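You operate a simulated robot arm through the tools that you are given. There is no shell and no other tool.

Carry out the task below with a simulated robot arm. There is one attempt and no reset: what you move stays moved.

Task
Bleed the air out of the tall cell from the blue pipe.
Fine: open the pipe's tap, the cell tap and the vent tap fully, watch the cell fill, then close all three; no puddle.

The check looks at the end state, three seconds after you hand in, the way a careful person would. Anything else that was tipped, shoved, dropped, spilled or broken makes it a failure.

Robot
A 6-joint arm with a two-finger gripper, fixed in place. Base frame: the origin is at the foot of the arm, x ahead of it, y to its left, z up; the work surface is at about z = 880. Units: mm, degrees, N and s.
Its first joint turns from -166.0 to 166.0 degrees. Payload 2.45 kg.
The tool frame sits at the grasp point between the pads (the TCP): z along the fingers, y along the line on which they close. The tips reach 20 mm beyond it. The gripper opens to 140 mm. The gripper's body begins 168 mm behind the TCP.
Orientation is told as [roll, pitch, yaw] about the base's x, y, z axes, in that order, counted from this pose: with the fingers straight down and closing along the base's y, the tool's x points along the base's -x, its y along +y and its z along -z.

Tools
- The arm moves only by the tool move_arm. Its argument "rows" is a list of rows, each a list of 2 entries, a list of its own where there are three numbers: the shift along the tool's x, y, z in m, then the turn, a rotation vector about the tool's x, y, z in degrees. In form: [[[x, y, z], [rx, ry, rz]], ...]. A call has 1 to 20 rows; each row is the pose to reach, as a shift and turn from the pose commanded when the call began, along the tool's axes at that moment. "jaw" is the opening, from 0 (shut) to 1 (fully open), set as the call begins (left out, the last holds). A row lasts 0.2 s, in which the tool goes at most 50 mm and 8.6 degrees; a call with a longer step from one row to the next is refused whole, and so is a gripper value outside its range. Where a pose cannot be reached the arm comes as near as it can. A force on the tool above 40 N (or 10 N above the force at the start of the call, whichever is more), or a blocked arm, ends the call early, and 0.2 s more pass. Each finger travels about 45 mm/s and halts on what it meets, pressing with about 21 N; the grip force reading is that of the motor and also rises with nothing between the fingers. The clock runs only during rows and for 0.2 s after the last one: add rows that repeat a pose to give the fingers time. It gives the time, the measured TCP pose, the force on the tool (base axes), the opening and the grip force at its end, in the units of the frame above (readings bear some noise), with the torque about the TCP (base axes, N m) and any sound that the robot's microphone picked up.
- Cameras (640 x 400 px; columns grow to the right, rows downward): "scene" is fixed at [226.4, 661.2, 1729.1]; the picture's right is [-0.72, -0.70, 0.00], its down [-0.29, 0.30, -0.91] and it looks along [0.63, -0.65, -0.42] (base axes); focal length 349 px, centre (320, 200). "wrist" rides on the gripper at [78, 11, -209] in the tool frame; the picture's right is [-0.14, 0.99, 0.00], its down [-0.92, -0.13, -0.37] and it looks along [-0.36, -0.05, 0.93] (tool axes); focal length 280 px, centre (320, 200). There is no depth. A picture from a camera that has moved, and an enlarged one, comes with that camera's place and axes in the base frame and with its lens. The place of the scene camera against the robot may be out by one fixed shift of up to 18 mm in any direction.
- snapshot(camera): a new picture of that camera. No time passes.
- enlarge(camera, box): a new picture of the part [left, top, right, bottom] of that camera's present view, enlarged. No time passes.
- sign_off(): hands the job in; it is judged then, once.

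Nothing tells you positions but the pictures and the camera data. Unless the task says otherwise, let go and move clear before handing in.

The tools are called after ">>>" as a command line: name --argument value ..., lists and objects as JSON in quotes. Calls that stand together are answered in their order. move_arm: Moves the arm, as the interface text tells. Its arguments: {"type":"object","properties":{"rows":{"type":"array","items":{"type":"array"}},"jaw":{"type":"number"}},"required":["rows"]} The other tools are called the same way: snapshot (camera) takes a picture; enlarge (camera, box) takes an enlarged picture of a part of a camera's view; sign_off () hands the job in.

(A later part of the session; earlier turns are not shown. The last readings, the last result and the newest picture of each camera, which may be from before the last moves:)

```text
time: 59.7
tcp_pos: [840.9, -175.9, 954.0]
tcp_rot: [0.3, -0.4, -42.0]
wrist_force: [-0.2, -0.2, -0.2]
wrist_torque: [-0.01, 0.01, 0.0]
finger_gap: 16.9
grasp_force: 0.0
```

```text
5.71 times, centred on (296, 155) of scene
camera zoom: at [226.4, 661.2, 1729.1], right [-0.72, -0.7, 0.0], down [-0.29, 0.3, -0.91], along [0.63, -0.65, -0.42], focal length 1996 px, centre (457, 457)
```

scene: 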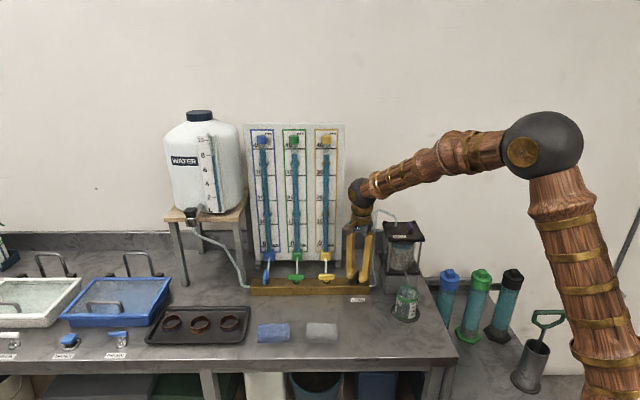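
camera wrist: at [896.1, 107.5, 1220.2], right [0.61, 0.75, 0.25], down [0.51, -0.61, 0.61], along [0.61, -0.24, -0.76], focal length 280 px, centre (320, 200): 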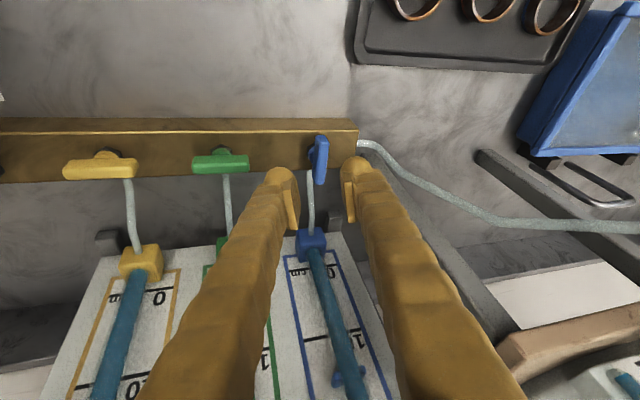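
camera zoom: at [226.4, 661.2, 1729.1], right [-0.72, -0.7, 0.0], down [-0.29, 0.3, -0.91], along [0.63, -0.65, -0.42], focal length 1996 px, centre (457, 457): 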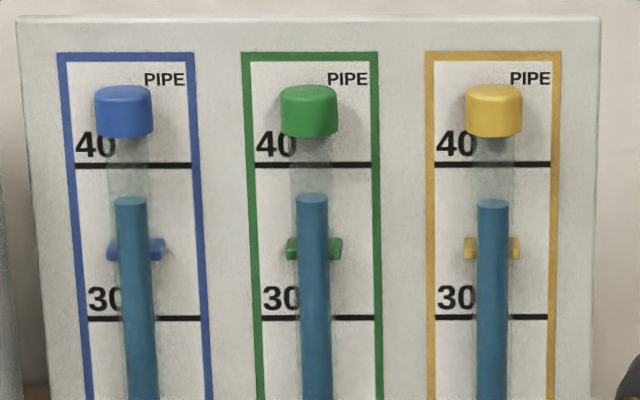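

It's rising slowly, with perhaps 10–20 s to go. I'll wait another 4 s and recheck the cell, beaker and pipe.

>>> move_arm --rows '[[[0, 0, 0], [0, 0, 0]], [[0, 0, 0], [0, 0, 0]], [[0, 0, 0], [0, 0, 0]], [[0, 0, 0], [0, 0, 0]], [[0, 0, 0], [0, 0, 0]], [[0, 0, 0], [0, 0, 0]], [[0, 0, 0], [0, 0, 0]], [[0, 0, 0], [0, 0, 0]], [[0, 0, 0], [0, 0, 0]], [[0, 0, 0], [0, 0, 0]], [[0, 0, 0], [0, 0, 0]], [[0, 0, 0], [0, 0, 0]], [[0, 0, 0], [0, 0, 0]], [[0, 0, 0], [0, 0, 0]], [[0, 0, 0], [0, 0, 0]], [[0, 0, 0], [0, 0, 0]], [[0, 0, 0], [0, 0, 0]], [[0, 0, 0], [0, 0, 0]], [[0, 0, 0], [0, 0, 0]]]'

>>> enlarge --camera "scene" --box '[385, 235, 425, 260]'

>>> enlarge --camera "scene" --box '[375, 270, 439, 330]'

>>> enlarge --camera "scene" --box '[375, 200, 439, 240]'

>>> enlarge --camera "scene" --box '[240, 120, 352, 190]'

```text
time: 63.7
tcp_pos: [841.5, -177.3, 952.6]
tcp_rot: [0.3, -0.4, -42.0]
wrist_force: [0.0, -0.6, 0.3]
wrist_torque: [0.03, -0.02, -0.01]
finger_gap: 16.9
grasp_force: 0.0
```

```text
16.00 times, centred on (405, 248) of scene
camera zoom: at [226.4, 661.2, 1729.1], right [-0.72, -0.7, 0.0], down [-0.29, 0.3, -0.91], along [0.63, -0.65, -0.42], focal length 5590 px, centre (-1040, -560)
```

zoom: 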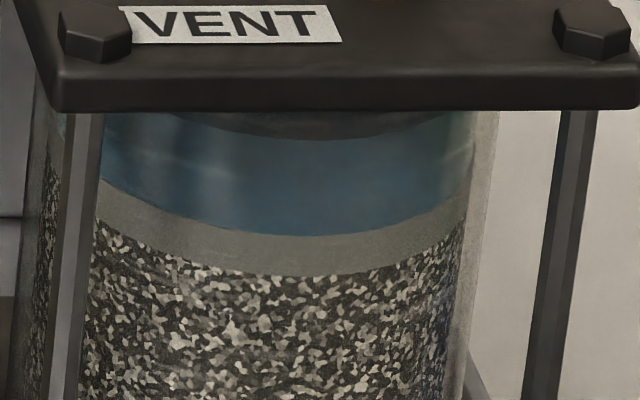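

```text
6.67 times, centred on (407, 300) of scene
camera zoom: at [226.4, 661.2, 1729.1], right [-0.72, -0.7, 0.0], down [-0.29, 0.3, -0.91], along [0.63, -0.65, -0.42], focal length 2329 px, centre (-260, -467)
```

zoom: 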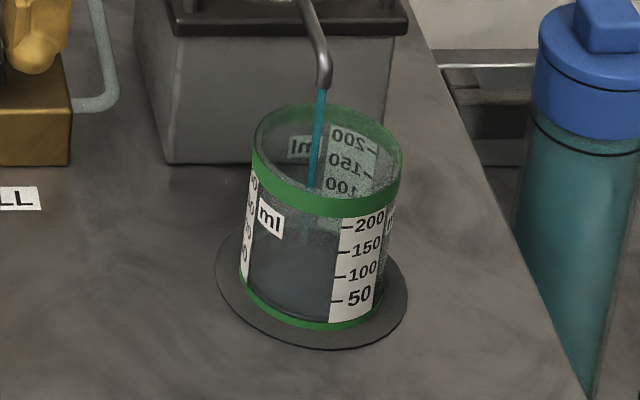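

```text
10.00 times, centred on (407, 220) of scene
camera zoom: at [226.4, 661.2, 1729.1], right [-0.72, -0.7, 0.0], down [-0.29, 0.3, -0.91], along [0.63, -0.65, -0.42], focal length 3493 px, centre (-550, 0)
```

zoom: 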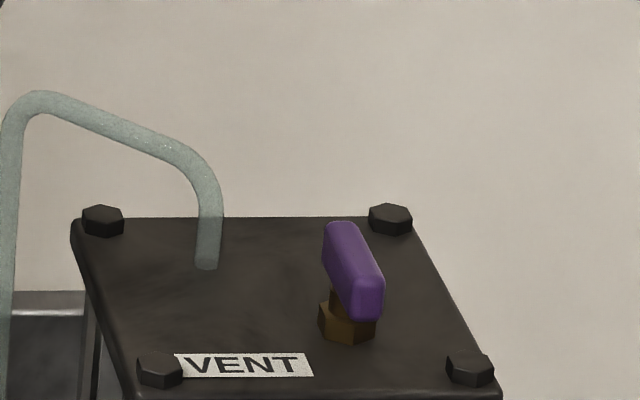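

```text
5.71 times, centred on (296, 155) of scene
camera zoom: at [226.4, 661.2, 1729.1], right [-0.72, -0.7, 0.0], down [-0.29, 0.3, -0.91], along [0.63, -0.65, -0.42], focal length 1996 px, centre (457, 457)
```

zoom: 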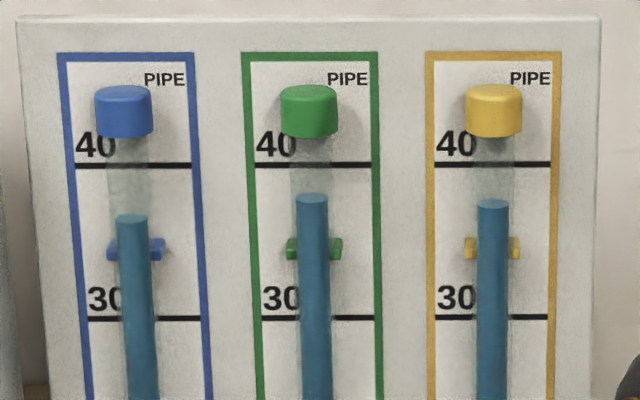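

The surface is rising at roughly 0.6 mm/s and will soon go behind the lid edge. The spout keeps draining, so the vent must be shut while flow is still on. The vent handle is where I need to be at the moment the cell fills. I'll check the beaker level first.

>>> enlarge --camera "scene" --box '[392, 282, 422, 326]'

>>> snapshot --camera "wrist"

```text
9.09 times, centred on (407, 304) of scene
camera zoom: at [226.4, 661.2, 1729.1], right [-0.72, -0.7, 0.0], down [-0.29, 0.3, -0.91], along [0.63, -0.65, -0.42], focal length 3176 px, centre (-471, -746)
```

zoom: 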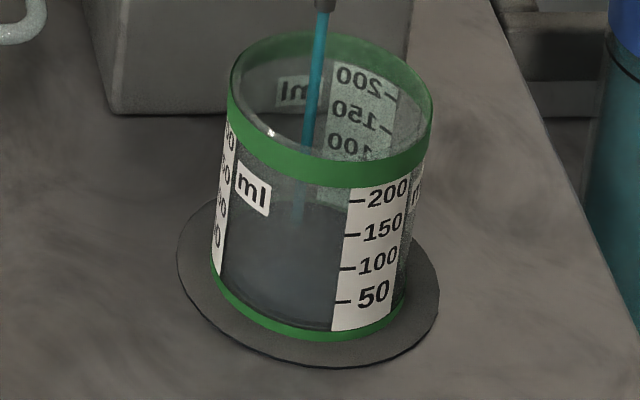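

```text
taken
camera wrist: at [787.1, -116.9, 1163.1], right [0.77, 0.64, 0.01], down [0.59, -0.71, 0.37], along [0.25, -0.28, -0.93], focal length 280 px, centre (320, 200)
```

wrist: 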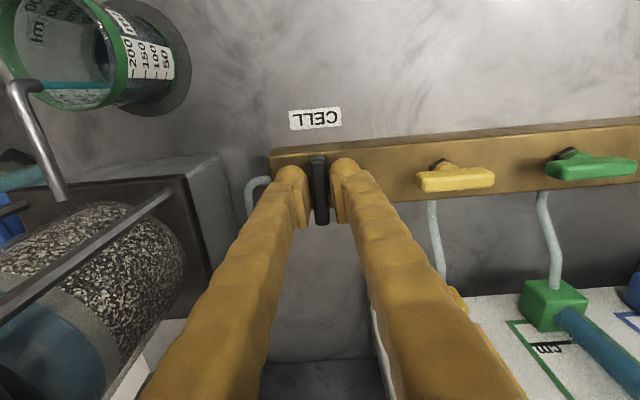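

The wrist camera can see the cell and beaker from here. I'll zoom in.

>>> enlarge --camera "wrist" --box '[0, 0, 200, 125]'

>>> enlarge --camera "wrist" --box '[0, 180, 200, 400]'

```text
3.20 times, centred on (100, 62) of wrist
camera zoom: at [787.1, -116.9, 1163.1], right [0.77, 0.64, 0.01], down [0.59, -0.71, 0.37], along [0.25, -0.28, -0.93], focal length 897 px, centre (1024, 640)
```

zoom: 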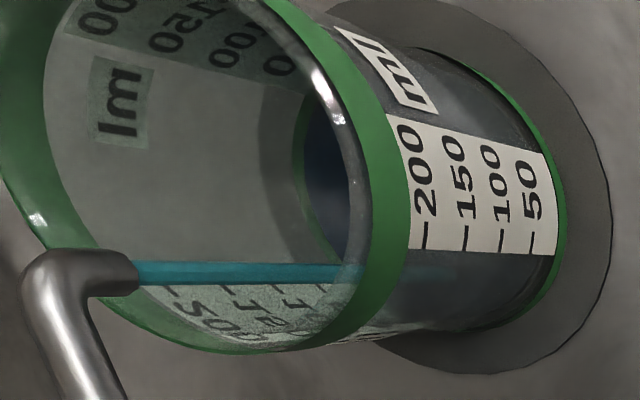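

```text
1.82 times, centred on (100, 290) of wrist
camera zoom: at [787.1, -116.9, 1163.1], right [0.77, 0.64, 0.01], down [0.59, -0.71, 0.37], along [0.25, -0.28, -0.93], focal length 510 px, centre (720, 36)
```

zoom: 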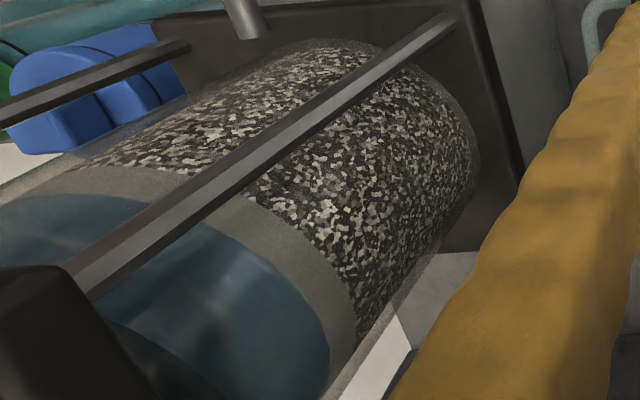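

I'll run one more second and compare the beaker and cell to get the rates.

>>> move_arm --rows '[[[0, 0, 0], [0, 0, 0]], [[0, 0, 0], [0, 0, 0]], [[0, 0, 0], [0, 0, 0]], [[0, 0, 0], [0, 0, 0]]]'

>>> enlarge --camera "scene" --box '[392, 282, 422, 326]'

>>> enlarge --camera "wrist" --box '[0, 0, 200, 125]'

>>> enlarge --camera "scene" --box '[385, 235, 425, 260]'

```text
time: 64.7
tcp_pos: [840.6, -175.7, 953.3]
tcp_rot: [0.4, -0.4, -42.0]
wrist_force: [0.3, 0.4, 0.3]
wrist_torque: [0.01, 0.02, -0.01]
finger_gap: 16.7
grasp_force: 0.0
```

```text
9.09 times, centred on (407, 304) of scene
camera zoom: at [226.4, 661.2, 1729.1], right [-0.72, -0.7, 0.0], down [-0.29, 0.3, -0.91], along [0.63, -0.65, -0.42], focal length 3176 px, centre (-471, -746)
```

zoom: 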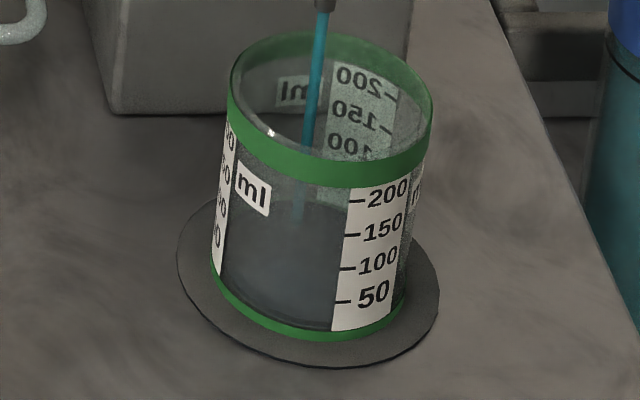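

```text
3.20 times, centred on (100, 62) of wrist
camera zoom: at [787.1, -116.9, 1163.1], right [0.77, 0.64, 0.01], down [0.59, -0.71, 0.38], along [0.25, -0.28, -0.93], focal length 897 px, centre (1024, 640)
```

zoom: 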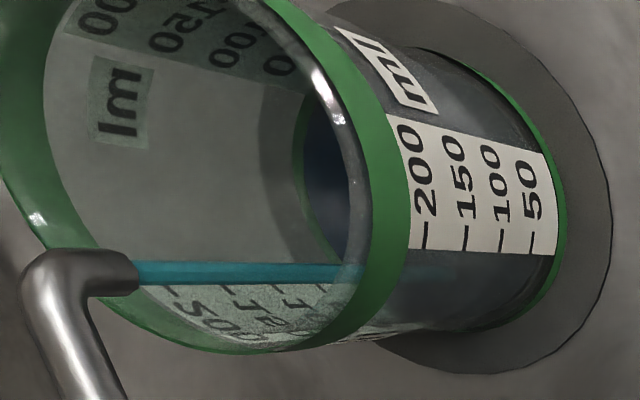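

```text
16.00 times, centred on (405, 248) of scene
camera zoom: at [226.4, 661.2, 1729.1], right [-0.72, -0.7, 0.0], down [-0.29, 0.3, -0.91], along [0.63, -0.65, -0.42], focal length 5590 px, centre (-1040, -560)
```

zoom: 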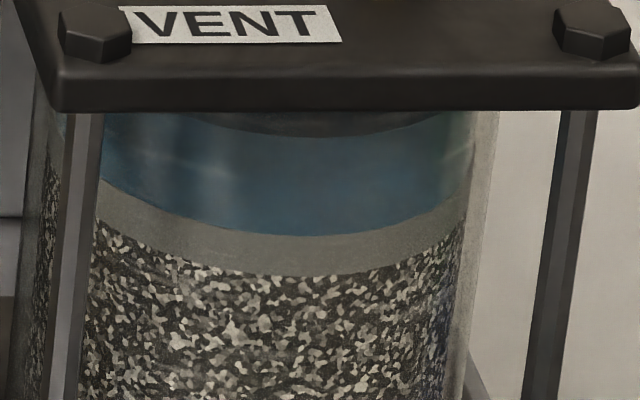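

The beaker rises only slowly, and the cell has about 15–20 s left. I'll open the jaw, lift off the black tap (left open) and go straight to the vent handle, which suits my present yaw.

>>> move_arm --rows '[[[0, 0, 0], [0, 0, 0]], [[0, 0, -0.02], [0, 0, 0]], [[0, 0, -0.065], [0, 0, 0]], [[0, 0, -0.11], [0, 0, 0]], [[0, 0, -0.155], [0, 0, 0]], [[0, 0, -0.2], [0, 0, 0]], [[0, -0.01, -0.245], [0, 0, 0]], [[0, -0.045, -0.275], [0, 0, 0]], [[0, -0.09, -0.285], [0, 0, 1]], [[-0.001, -0.135, -0.285], [0, 0, 3]], [[-0.0016, -0.174, -0.275], [0, 0, 3]], [[-0.0016, -0.174, -0.24], [0, 0, 3]], [[-0.0016, -0.174, -0.21], [0, 0, 3]], [[-0.0016, -0.174, -0.21], [0, 0, 3]]]' --jaw 0.3

>>> enlarge --camera "wrist" --box '[240, 130, 400, 230]'

>>> enlarge --camera "scene" --box '[375, 200, 439, 240]'

>>> enlarge --camera "scene" --box '[385, 235, 425, 260]'

>>> enlarge --camera "scene" --box '[250, 230, 440, 330]'

```text
time: 67.7
tcp_pos: [723.0, -306.2, 1163.3]
tcp_rot: [0.3, -0.4, -45.0]
wrist_force: [-1.1, 1.2, -0.3]
wrist_torque: [0.01, 0.0, -0.01]
finger_gap: 42.2
grasp_force: 0.1
```

```text
4.00 times, centred on (320, 180) of wrist
camera zoom: at [672.4, -244.8, 1373.7], right [0.8, 0.6, 0.01], down [0.56, -0.74, 0.37], along [0.23, -0.3, -0.93], focal length 1122 px, centre (320, 280)
```

zoom: 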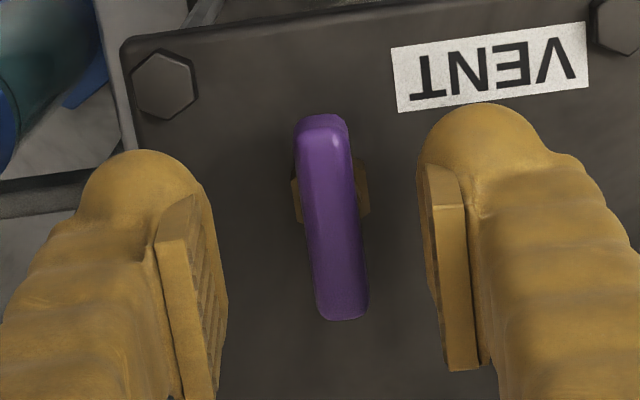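

```text
10.00 times, centred on (407, 220) of scene
camera zoom: at [226.4, 661.2, 1729.1], right [-0.72, -0.7, 0.0], down [-0.29, 0.3, -0.91], along [0.63, -0.65, -0.42], focal length 3493 px, centre (-550, 0)
```

zoom: 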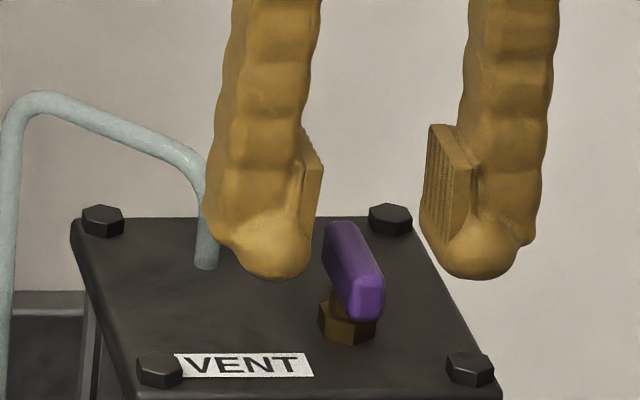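

```text
16.00 times, centred on (405, 248) of scene
camera zoom: at [226.4, 661.2, 1729.1], right [-0.72, -0.7, 0.0], down [-0.29, 0.3, -0.91], along [0.63, -0.65, -0.42], focal length 5590 px, centre (-1040, -560)
```

zoom: 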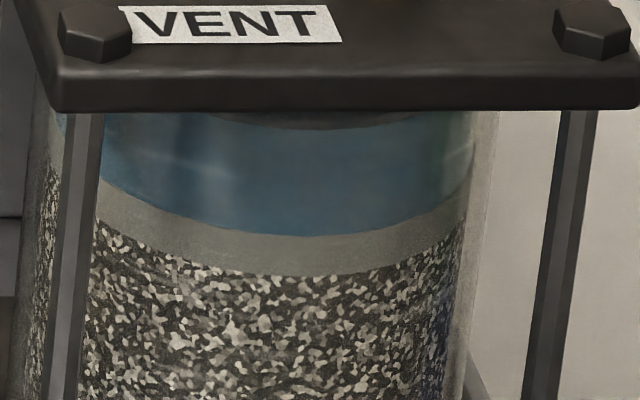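

```text
3.37 times, centred on (345, 280) of scene
camera zoom: at [226.4, 661.2, 1729.1], right [-0.72, -0.7, 0.0], down [-0.29, 0.3, -0.91], along [0.63, -0.65, -0.42], focal length 1177 px, centre (236, -70)
```

zoom: 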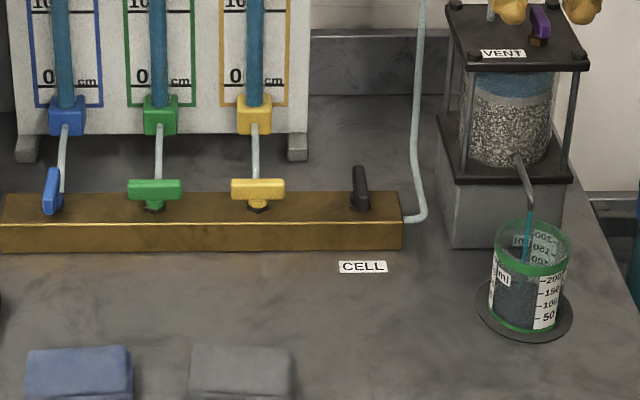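

I'm above the vent handle, and all taps are still open as intended. I'll lower and close a loose fork around it.

>>> move_arm --rows '[[[0, 0.001, 0.006], [0, 0, 0]], [[0, 0.001, 0.0125], [0, 0, 0]], [[0, 0.001, 0.0125], [0, 0, 0]], [[0, 0.001, 0.0125], [0, 0, 0]]]' --jaw 0.11

>>> enlarge --camera "wrist" --box '[240, 130, 400, 230]'

>>> enlarge --camera "scene" --box '[375, 200, 439, 240]'

>>> enlarge --camera "scene" --box '[385, 235, 425, 260]'

>>> enlarge --camera "scene" --box '[392, 282, 422, 326]'

>>> snapshot --camera "wrist"

```text
time: 68.7
tcp_pos: [725.3, -305.3, 1151.5]
tcp_rot: [0.3, -0.3, -44.9]
wrist_force: [0.0, -0.1, -0.2]
wrist_torque: [-0.02, -0.01, -0.01]
finger_gap: 15.5
grasp_force: 0.1
```

```text
4.00 times, centred on (320, 180) of wrist
camera zoom: at [674.7, -243.2, 1361.3], right [0.8, 0.6, 0.01], down [0.56, -0.74, 0.37], along [0.23, -0.3, -0.93], focal length 1122 px, centre (320, 280)
```

zoom: 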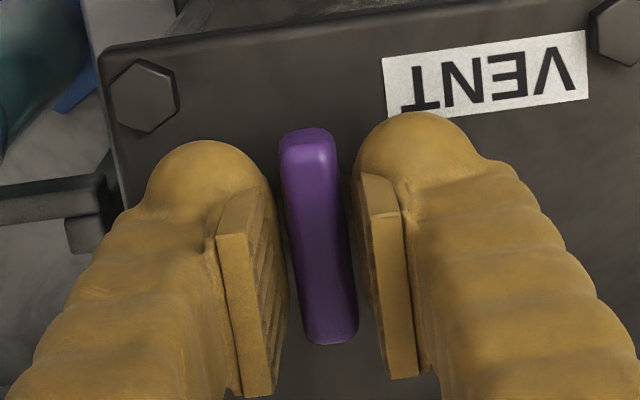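

```text
10.00 times, centred on (407, 220) of scene
camera zoom: at [226.4, 661.2, 1729.1], right [-0.72, -0.7, 0.0], down [-0.29, 0.3, -0.91], along [0.63, -0.65, -0.42], focal length 3493 px, centre (-550, 0)
```

zoom: 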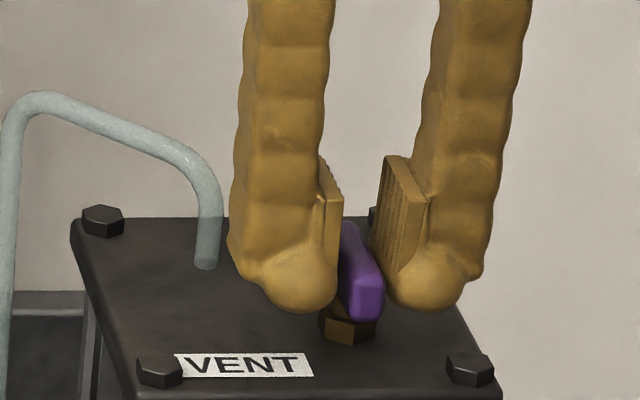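

```text
16.00 times, centred on (405, 248) of scene
camera zoom: at [226.4, 661.2, 1729.1], right [-0.72, -0.7, 0.0], down [-0.29, 0.3, -0.91], along [0.63, -0.65, -0.42], focal length 5590 px, centre (-1040, -560)
```

zoom: 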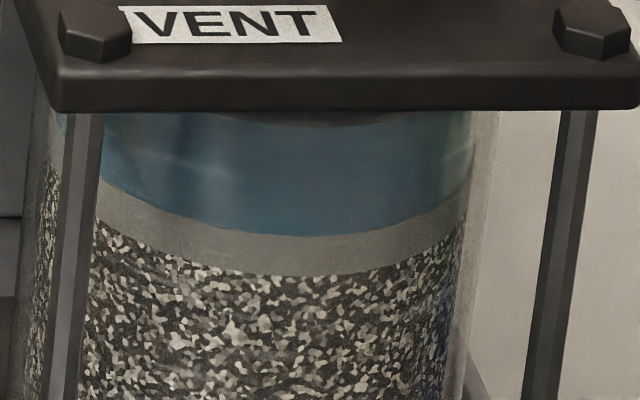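

```text
9.09 times, centred on (407, 304) of scene
camera zoom: at [226.4, 661.2, 1729.1], right [-0.72, -0.7, 0.0], down [-0.29, 0.3, -0.91], along [0.63, -0.65, -0.42], focal length 3176 px, centre (-471, -746)
```

zoom: 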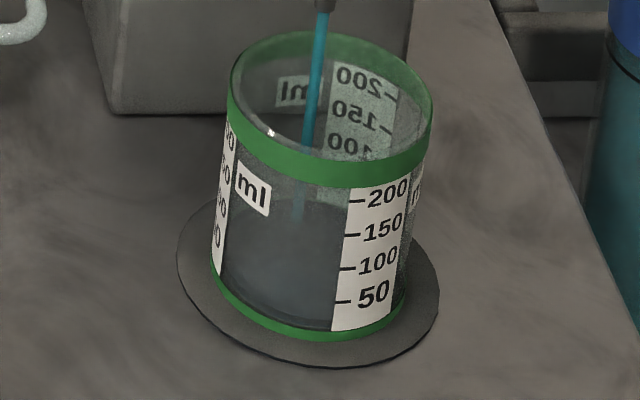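

```text
taken
camera wrist: at [674.7, -243.2, 1361.3], right [0.8, 0.6, 0.01], down [0.56, -0.74, 0.37], along [0.23, -0.3, -0.93], focal length 280 px, centre (320, 200)
```

wrist: 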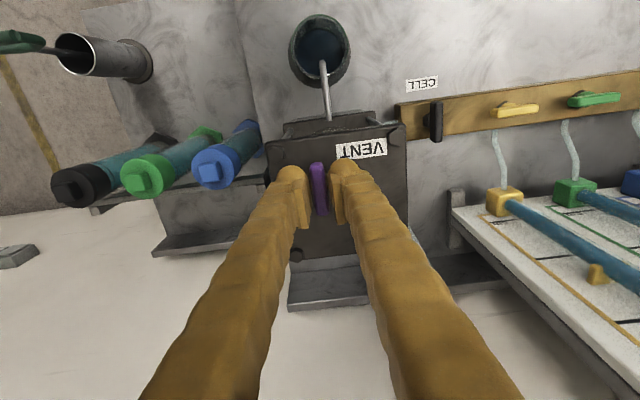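

The surface will go behind the lid edge before the cell is full, so I need a flatter view to judge it. There are about 20 s left, which allows a quick peek. I'll lift, go over the black tap, tilt the wrist camera toward the cell, then come back.

>>> move_arm --rows '[[[0, 0, 0], [0, 0, 0]], [[0, 0, -0.02], [0, 0, 0]], [[0, 0, -0.06], [0, 0, 5]], [[0, 0.02, -0.086], [0, 0, 13]], [[0.0035, 0.06, -0.086], [0, 0, 21.5]], [[0.006, 0.1, -0.08], [0, 0, 30]], [[0.008, 0.135, -0.055], [0, 0, 38.5]], [[0.0101, 0.1697, -0.025], [0, 0, 47]], [[0.0101, 0.1697, 0.02], [0, 0, 55.5]], [[0.0101, 0.1697, 0.06], [0, 0, 64]], [[0.0101, 0.1697, 0.07], [0, 0, 72.5]], [[0.0101, 0.1697, 0.07], [0, 0, 81]], [[0.0101, 0.1697, 0.07], [0, 0, 89.5]]]' --jaw 0.3

>>> move_arm --rows '[[[0, 0, 0.02], [0, -8.25, 0]], [[0, 0, 0.04], [0, -16.5, 0]], [[0, 0, 0.06], [0, -24.75, 0]], [[0, 0, 0.075], [0, -33, 0]]]'

>>> snapshot --camera "wrist"

>>> enlarge --camera "scene" --box '[385, 235, 425, 260]'

```text
time: 71.5
tcp_pos: [838.1, -180.1, 1081.1]
tcp_rot: [0.4, 0.3, -134.7]
wrist_force: [0.9, 0.0, 0.4]
wrist_torque: [0.02, 0.0, -0.01]
finger_gap: 42.2
grasp_force: 0.0
```

```text
time: 72.5
tcp_pos: [839.3, -178.5, 1007.9]
tcp_rot: [0.6, -32.6, -135.0]
wrist_force: [0.3, 0.2, 0.7]
wrist_torque: [0.07, -0.05, -0.02]
finger_gap: 41.9
grasp_force: 0.0
```

```text
taken
camera wrist: at [971.2, -59.3, 1141.9], right [0.62, -0.78, 0.08], down [-0.5, -0.32, 0.81], along [-0.6, -0.54, -0.58], focal length 280 px, centre (320, 200)
```

wrist: 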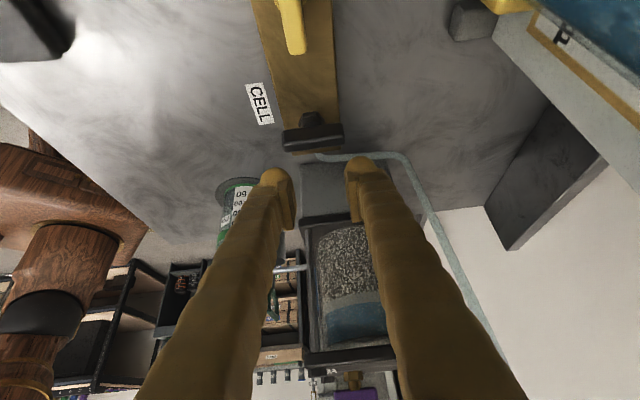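

```text
16.00 times, centred on (405, 248) of scene
camera zoom: at [226.4, 661.2, 1729.1], right [-0.72, -0.7, 0.0], down [-0.29, 0.3, -0.91], along [0.63, -0.65, -0.42], focal length 5590 px, centre (-1040, -560)
```

zoom: 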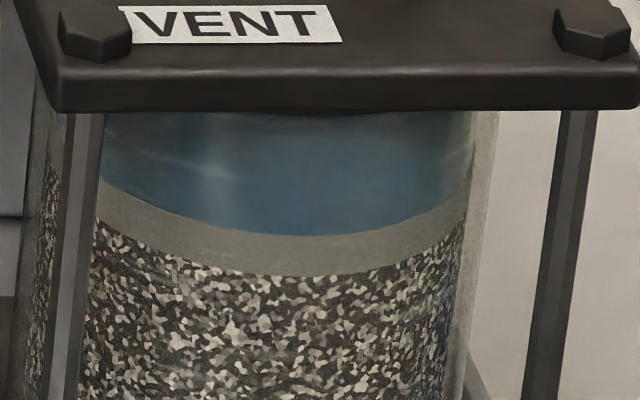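

The cell is visible between the fingers, nearly side-on. I'll zoom in on it.

>>> enlarge --camera "wrist" --box '[270, 270, 430, 400]'

>>> enlarge --camera "wrist" --box '[300, 290, 400, 370]'

```text
3.08 times, centred on (350, 335) of wrist
camera zoom: at [971.2, -59.3, 1141.9], right [0.62, -0.78, 0.08], down [-0.5, -0.32, 0.81], along [-0.6, -0.54, -0.58], focal length 863 px, centre (228, -215)
```

zoom: 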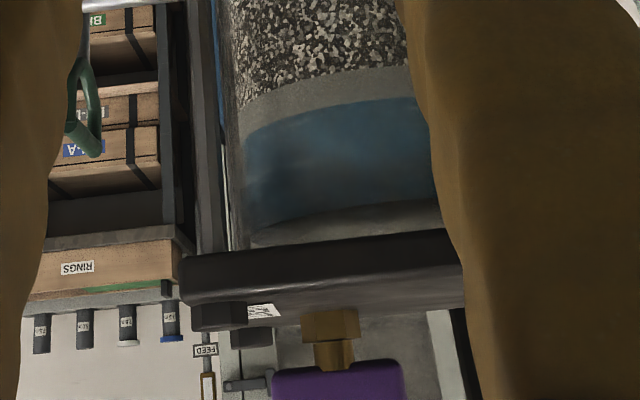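

```text
5.00 times, centred on (350, 330) of wrist
camera zoom: at [971.2, -59.3, 1141.9], right [0.62, -0.78, 0.08], down [-0.5, -0.32, 0.81], along [-0.6, -0.54, -0.58], focal length 1402 px, centre (170, -450)
```

zoom: 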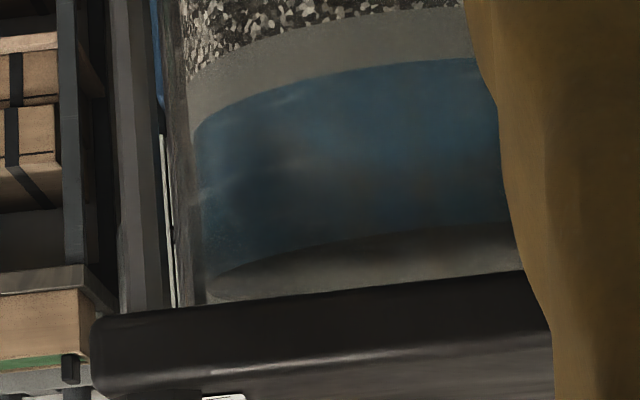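

The nearly side-on view shows about 10 mm of air left, rising at about 0.65 mm/s, so full at roughly t ≈ 88–89 s. I'll watch from here a few seconds more for a better rate.

>>> move_arm --rows '[[[0, 0, 0], [0, 0, 0]], [[0, 0, 0], [0, 0, 0]], [[0, 0, 0], [0, 0, 0]], [[0, 0, 0], [0, 0, 0]], [[0, 0, 0], [0, 0, 0]], [[0, 0, 0], [0, 0, 0]], [[0, 0, 0], [0, 0, 0]], [[0, 0, 0], [0, 0, 0]], [[0, 0, 0], [0, 0, 0]], [[0, 0, 0], [0, 0, 0]], [[0, 0, 0], [0, 0, 0]], [[0, 0, 0], [0, 0, 0]], [[0, 0, 0], [0, 0, 0]], [[0, 0, 0], [0, 0, 0]], [[0, 0, 0], [0, 0, 0]], [[0, 0, 0], [0, 0, 0]], [[0, 0, 0], [0, 0, 0]], [[0, 0, 0], [0, 0, 0]], [[0, 0, 0], [0, 0, 0]], [[0, 0, 0], [0, 0, 0]]]'

>>> enlarge --camera "wrist" --box '[300, 290, 400, 370]'

>>> enlarge --camera "scene" --box '[392, 282, 422, 326]'

>>> enlarge --camera "scene" --box '[240, 120, 352, 190]'

```text
time: 76.7
tcp_pos: [840.2, -179.3, 1006.2]
tcp_rot: [0.5, -32.7, -134.8]
wrist_force: [-0.5, -0.2, 0.1]
wrist_torque: [0.02, 0.0, -0.01]
finger_gap: 41.8
grasp_force: 0.1
```

```text
5.00 times, centred on (350, 330) of wrist
camera zoom: at [971.1, -59.4, 1141.5], right [0.62, -0.78, 0.08], down [-0.5, -0.32, 0.81], along [-0.6, -0.54, -0.59], focal length 1402 px, centre (170, -450)
```

zoom: 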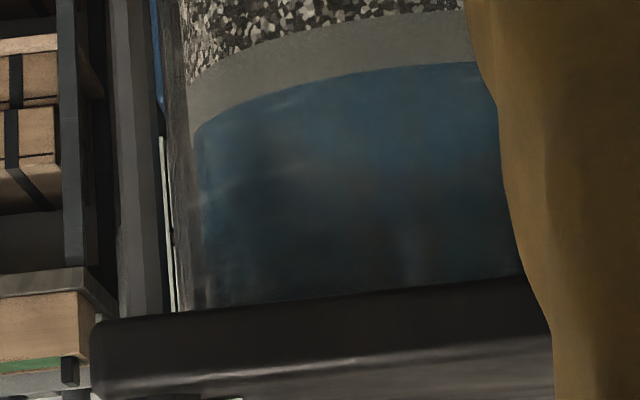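

```text
9.09 times, centred on (407, 304) of scene
camera zoom: at [226.4, 661.2, 1729.1], right [-0.72, -0.7, 0.0], down [-0.29, 0.3, -0.91], along [0.63, -0.65, -0.42], focal length 3176 px, centre (-471, -746)
```

zoom: 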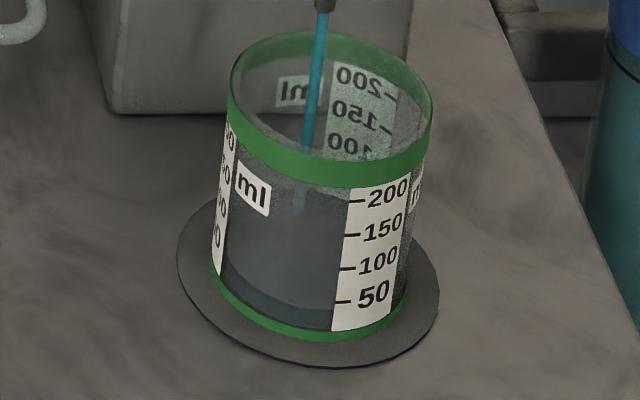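

```text
5.71 times, centred on (296, 155) of scene
camera zoom: at [226.4, 661.2, 1729.1], right [-0.72, -0.7, 0.0], down [-0.29, 0.3, -0.91], along [0.63, -0.65, -0.42], focal length 1996 px, centre (457, 457)
```

zoom: 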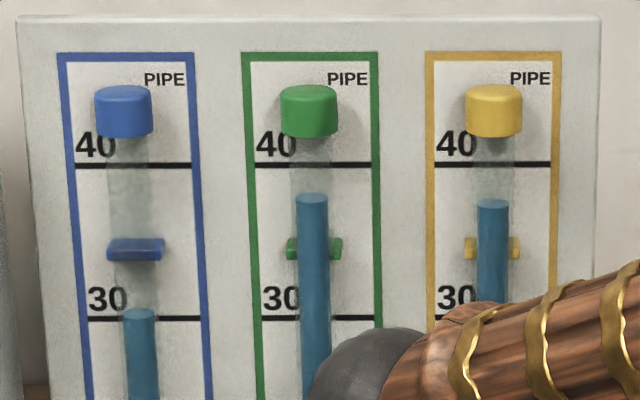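

The cell now looks full up to the lid, faster than expected. I'll check the vent for water and head back right away.

>>> enlarge --camera "scene" --box '[375, 200, 439, 240]'

>>> enlarge --camera "scene" --box '[370, 230, 450, 330]'

>>> enlarge --camera "wrist" --box '[270, 270, 430, 400]'

```text
10.00 times, centred on (407, 220) of scene
camera zoom: at [226.4, 661.2, 1729.1], right [-0.72, -0.7, 0.0], down [-0.29, 0.3, -0.91], along [0.63, -0.65, -0.42], focal length 3493 px, centre (-550, 0)
```

zoom: 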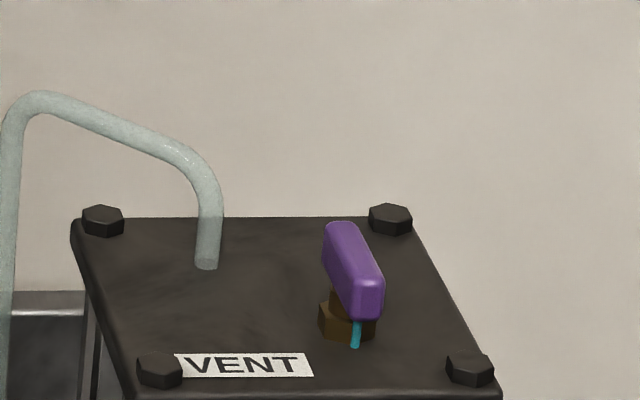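

```text
4.00 times, centred on (410, 280) of scene
camera zoom: at [226.4, 661.2, 1729.1], right [-0.72, -0.7, 0.0], down [-0.29, 0.3, -0.91], along [0.63, -0.65, -0.42], focal length 1397 px, centre (-40, -120)
```

zoom: 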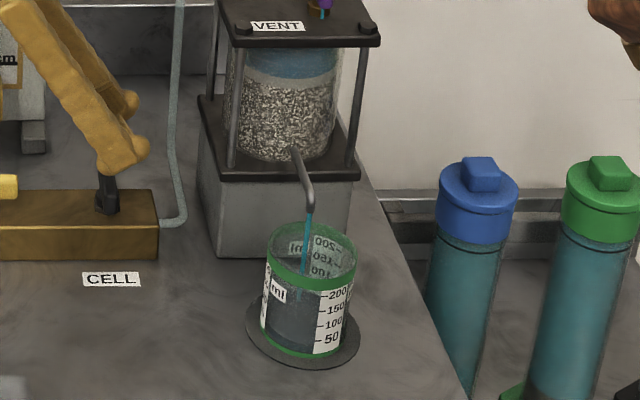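

```text
3.08 times, centred on (350, 335) of wrist
camera zoom: at [971.1, -59.4, 1141.5], right [0.62, -0.78, 0.08], down [-0.5, -0.32, 0.81], along [-0.6, -0.54, -0.59], focal length 863 px, centre (228, -215)
```

zoom: 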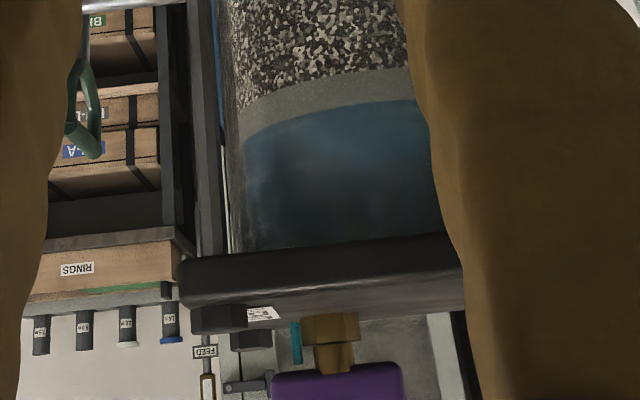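

Water is already jetting from the vent, so the inflow has to stop now. The black handle is right below me: I'll straighten, turn the fork to about 55° from it, drop over it with wide jaws, then squeeze and turn it shut.

>>> move_arm --rows '[[[0.003, 0, 0.0044], [-1.68, 5.32, -5.67]], [[0.0075, 0, 0.011], [-3.36, 10.64, -11.34]], [[0.013, 0, 0.019], [-5.04, 15.95, -17.0]], [[0.019, 0, 0.028], [-6.71, 21.27, -22.67]], [[0.025, 0, 0.037], [-8.39, 26.6, -28.34]], [[0.0298, -0.0004, 0.0439], [-10.07, 31.9, -34.0]]]' --jaw 0.5

>>> enlarge --camera "wrist" --box '[200, 110, 440, 260]'

```text
time: 78.1
tcp_pos: [840.2, -178.3, 954.3]
tcp_rot: [0.7, 0.1, -99.6]
wrist_force: [1.2, -0.1, 0.1]
wrist_torque: [0.04, -0.02, 0.0]
finger_gap: 69.9
grasp_force: 0.0
```

```text
2.67 times, centred on (320, 185) of wrist
camera zoom: at [860.3, -104.0, 1164.0], right [0.95, -0.3, 0.01], down [-0.28, -0.89, 0.37], along [-0.1, -0.35, -0.93], focal length 748 px, centre (320, 240)
```

zoom: 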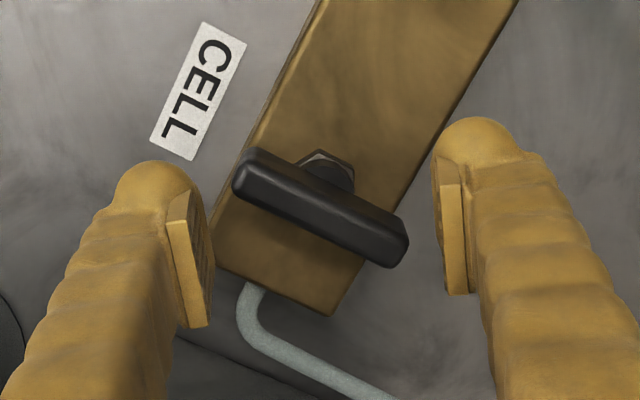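

The geometry is as planned. I'll squeeze to swing the handle, then rotate clockwise to shut it.

>>> move_arm --rows '[[[0, 0, 0], [0, 0, 0]], [[0, 0, 0], [0, 0, 0]], [[0, 0, 0], [0, 0, 0]], [[0, 0, 0], [0, 0, 5]], [[0, 0, 0], [0, 0, 13]], [[0, 0, 0], [0, 0, 21]], [[0, 0, 0], [0, 0, 29]], [[0, 0, 0], [0, 0, 36]], [[0, 0, 0], [0, 0, 39]]]' --jaw 0.08

>>> enlarge --camera "wrist" --box '[200, 110, 440, 260]'

>>> enlarge --camera "scene" --box '[340, 200, 452, 330]'

```text
time: 80.1
tcp_pos: [838.6, -177.9, 952.7]
tcp_rot: [0.5, 0.3, -138.7]
wrist_force: [2.7, -3.8, -2.6]
wrist_torque: [-0.04, -0.04, 0.11]
finger_gap: 15.1
grasp_force: 2.8
```

```text
2.67 times, centred on (320, 185) of wrist
camera zoom: at [901.9, -135.2, 1163.6], right [0.55, -0.83, 0.01], down [-0.78, -0.51, 0.36], along [-0.3, -0.2, -0.93], focal length 748 px, centre (320, 240)
```

zoom: 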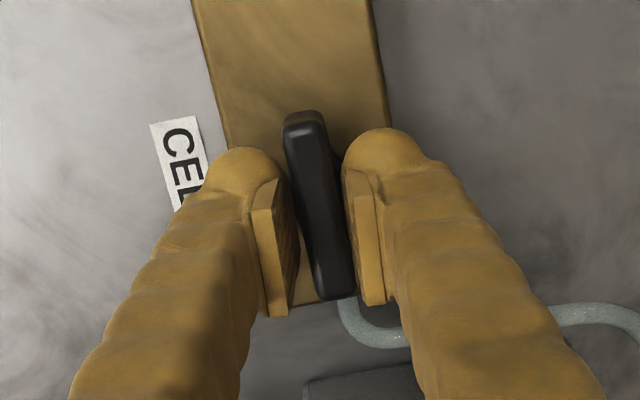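

```text
3.08 times, centred on (396, 265) of scene
camera zoom: at [226.4, 661.2, 1729.1], right [-0.72, -0.7, 0.0], down [-0.29, 0.3, -0.91], along [0.63, -0.65, -0.42], focal length 1075 px, centre (86, 0)
```

zoom: 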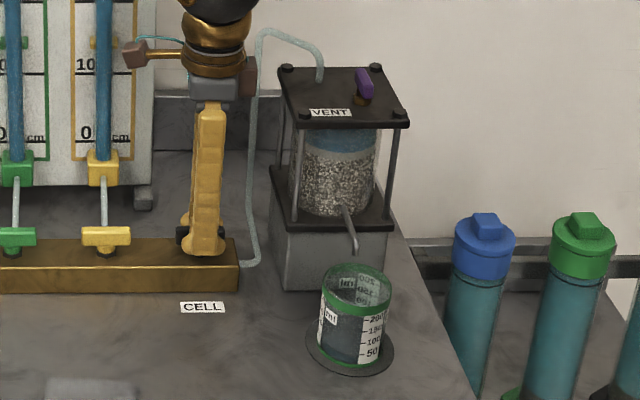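

Black is shut, and both the vent jet and the spout stream have stopped. I'll check for a puddle and the fill state.

>>> enlarge --camera "scene" --box '[375, 200, 439, 240]'

>>> enlarge --camera "scene" --box '[375, 235, 439, 275]'

>>> enlarge --camera "scene" --box '[340, 260, 460, 360]'

>>> snapshot --camera "scene"

>>> snapshot --camera "wrist"

```text
10.00 times, centred on (407, 220) of scene
camera zoom: at [226.4, 661.2, 1729.1], right [-0.72, -0.7, 0.0], down [-0.29, 0.3, -0.91], along [0.63, -0.65, -0.42], focal length 3493 px, centre (-550, 0)
```

zoom: 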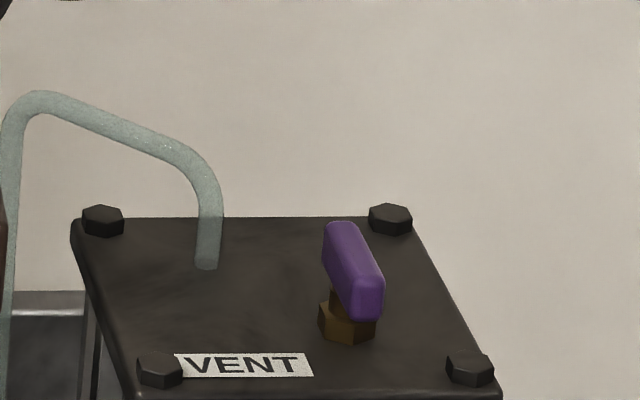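

```text
10.00 times, centred on (407, 255) of scene
camera zoom: at [226.4, 661.2, 1729.1], right [-0.72, -0.7, 0.0], down [-0.29, 0.3, -0.91], along [0.63, -0.65, -0.42], focal length 3493 px, centre (-550, -350)
```

zoom: 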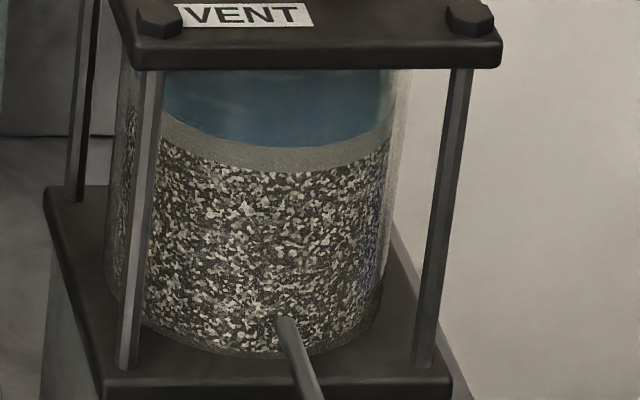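

```text
4.00 times, centred on (400, 310) of scene
camera zoom: at [226.4, 661.2, 1729.1], right [-0.72, -0.7, 0.0], down [-0.29, 0.3, -0.91], along [0.63, -0.65, -0.42], focal length 1397 px, centre (0, -240)
```

zoom: 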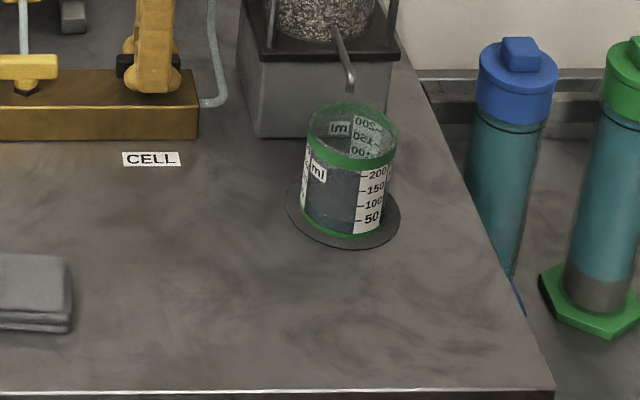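

```text
taken
```

scene: 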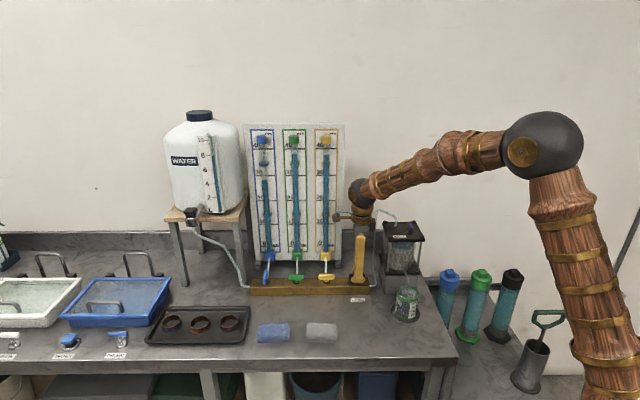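

```text
taken
camera wrist: at [901.9, -135.2, 1163.6], right [0.55, -0.83, 0.01], down [-0.78, -0.51, 0.36], along [-0.3, -0.2, -0.93], focal length 280 px, centre (320, 200)
```

wrist: 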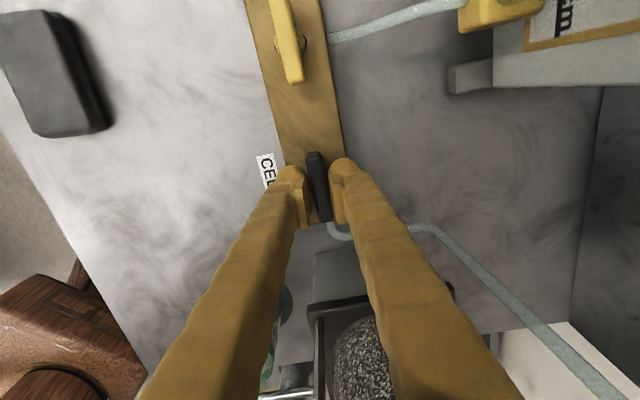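

No puddle is visible and the cell looks full. I'll press the black handle firmly against its closed stop.

>>> move_arm --rows '[[[0, 0, 0], [0, 0, 1]], [[0, 0, 0], [0, 0, 2]], [[0, 0, 0], [0, 0, 2]]]' --jaw 0.0

>>> enlarge --camera "wrist" --box '[240, 130, 400, 230]'

```text
time: 80.9
tcp_pos: [839.9, -178.7, 952.9]
tcp_rot: [0.4, 0.3, -140.5]
wrist_force: [1.7, -7.2, -2.0]
wrist_torque: [-0.08, 0.0, 0.95]
finger_gap: 13.9
grasp_force: 39.8
```

```text
4.00 times, centred on (320, 180) of wrist
camera zoom: at [903.6, -137.7, 1163.7], right [0.52, -0.85, 0.01], down [-0.8, -0.49, 0.36], along [-0.31, -0.19, -0.93], focal length 1122 px, centre (320, 280)
```

zoom: 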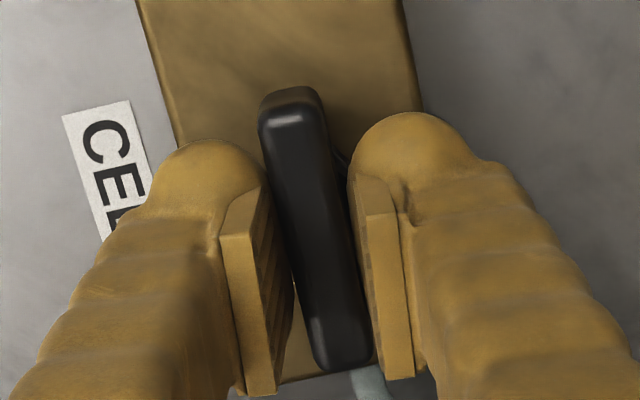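

The black cell tap is firmly shut. Next is the vent: I'll release, lift, travel over and turn the fork to yaw -45°.

>>> move_arm --rows '[[[0, 0, 0], [0, 0, -2]], [[0, 0, -0.02], [0, 0, -5]], [[0, 0, -0.065], [0, 0, -5]], [[0, 0, -0.11], [0, 0, -13]], [[0, 0, -0.155], [0, 0, -21.5]], [[0, 0, -0.2], [0, 0, -30]], [[-0.01, 0.0015, -0.245], [0, 0, -38.5]], [[-0.045, 0.0067, -0.275], [0, 0, -47]], [[-0.09, 0.0135, -0.285], [0, 0, -55.5]], [[-0.13, 0.0195, -0.285], [0, 0, -64]], [[-0.1694, 0.0253, -0.285], [0, 0, -72.5]], [[-0.1694, 0.0253, -0.285], [0, 0, -81]], [[-0.1694, 0.0253, -0.27], [0, 0, -89.5]], [[-0.1694, 0.0253, -0.24], [0, 0, -95.5]], [[-0.1694, 0.0253, -0.212], [0, 0, -95.5]], [[-0.1694, 0.0253, -0.212], [0, 0, -95.5]]]' --jaw 0.3

>>> enlarge --camera "wrist" --box '[240, 130, 400, 230]'

>>> enlarge --camera "scene" --box '[250, 200, 450, 330]'

>>> enlarge --camera "scene" --box '[385, 235, 425, 260]'

```text
time: 84.3
tcp_pos: [721.3, -305.6, 1163.5]
tcp_rot: [0.4, -0.4, -45.0]
wrist_force: [0.5, 0.1, -0.6]
wrist_torque: [0.0, -0.01, 0.02]
finger_gap: 41.8
grasp_force: 0.0
```

```text
4.00 times, centred on (320, 180) of wrist
camera zoom: at [671.1, -242.4, 1372.7], right [0.8, 0.6, 0.01], down [0.56, -0.74, 0.37], along [0.23, -0.3, -0.93], focal length 1122 px, centre (320, 280)
```

zoom: 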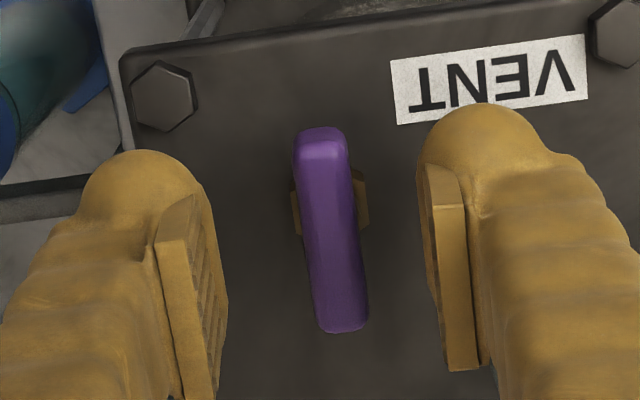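

```text
3.08 times, centred on (350, 265) of scene
camera zoom: at [226.4, 661.2, 1729.1], right [-0.72, -0.7, 0.0], down [-0.29, 0.3, -0.91], along [0.63, -0.65, -0.42], focal length 1075 px, centre (228, 0)
```

zoom: 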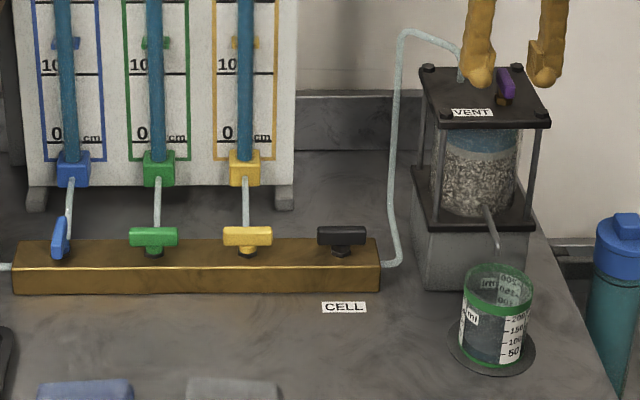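

```text
16.00 times, centred on (405, 248) of scene
camera zoom: at [226.4, 661.2, 1729.1], right [-0.72, -0.7, 0.0], down [-0.29, 0.3, -0.91], along [0.63, -0.65, -0.42], focal length 5590 px, centre (-1040, -560)
```

zoom: 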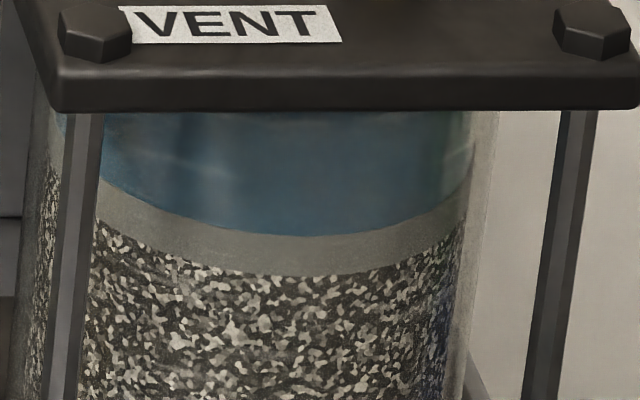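

>>> move_arm --rows '[[[-0.003, 0.0022, 0.006], [0, 0, 0]], [[-0.003, 0.0022, 0.012], [0, 0, 0]], [[-0.003, 0.0022, 0.012], [0, 0, 0]], [[-0.003, 0.0022, 0.012], [0, 0, 0]]]' --jaw 0.1

>>> enlarge --camera "wrist" --box '[240, 130, 400, 230]'

```text
time: 85.3
tcp_pos: [726.8, -306.1, 1152.2]
tcp_rot: [0.3, -0.4, -45.1]
wrist_force: [-0.2, 1.6, 0.4]
wrist_torque: [0.01, -0.01, -0.01]
finger_gap: 13.5
grasp_force: 0.2
```

```text
4.00 times, centred on (320, 180) of wrist
camera zoom: at [675.9, -243.6, 1361.9], right [0.8, 0.6, 0.01], down [0.56, -0.74, 0.37], along [0.23, -0.3, -0.93], focal length 1122 px, centre (320, 280)
```

zoom: 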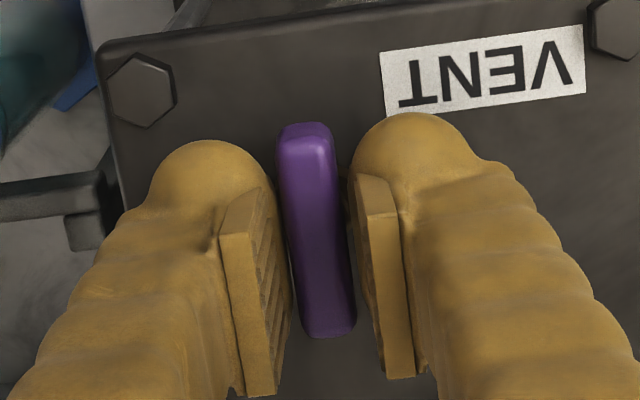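

The fork is around the vent handle. I'll turn it clockwise to close.

>>> move_arm --rows '[[[-0.0005, -0.0005, 0], [0, 0, 6]], [[-0.0005, -0.0005, 0], [0, 0, 12]], [[-0.0005, -0.0005, 0], [0, 0, 18]], [[-0.0005, -0.0005, 0], [0, 0, 24]], [[-0.0005, -0.0005, 0], [0, 0, 30]], [[-0.0005, -0.0005, 0], [0, 0, 36]], [[-0.0005, -0.0005, 0], [0, 0, 42]], [[-0.0005, -0.0005, 0], [0, 0, 48]], [[-0.0005, -0.0005, 0], [0, 0, 54]]]'

```text
time: 87.3
tcp_pos: [726.4, -307.4, 1151.8]
tcp_rot: [0.6, 0.0, -99.2]
wrist_force: [-5.8, -1.6, 0.5]
wrist_torque: [-0.03, 0.08, 0.03]
finger_gap: 17.2
grasp_force: 2.4
```

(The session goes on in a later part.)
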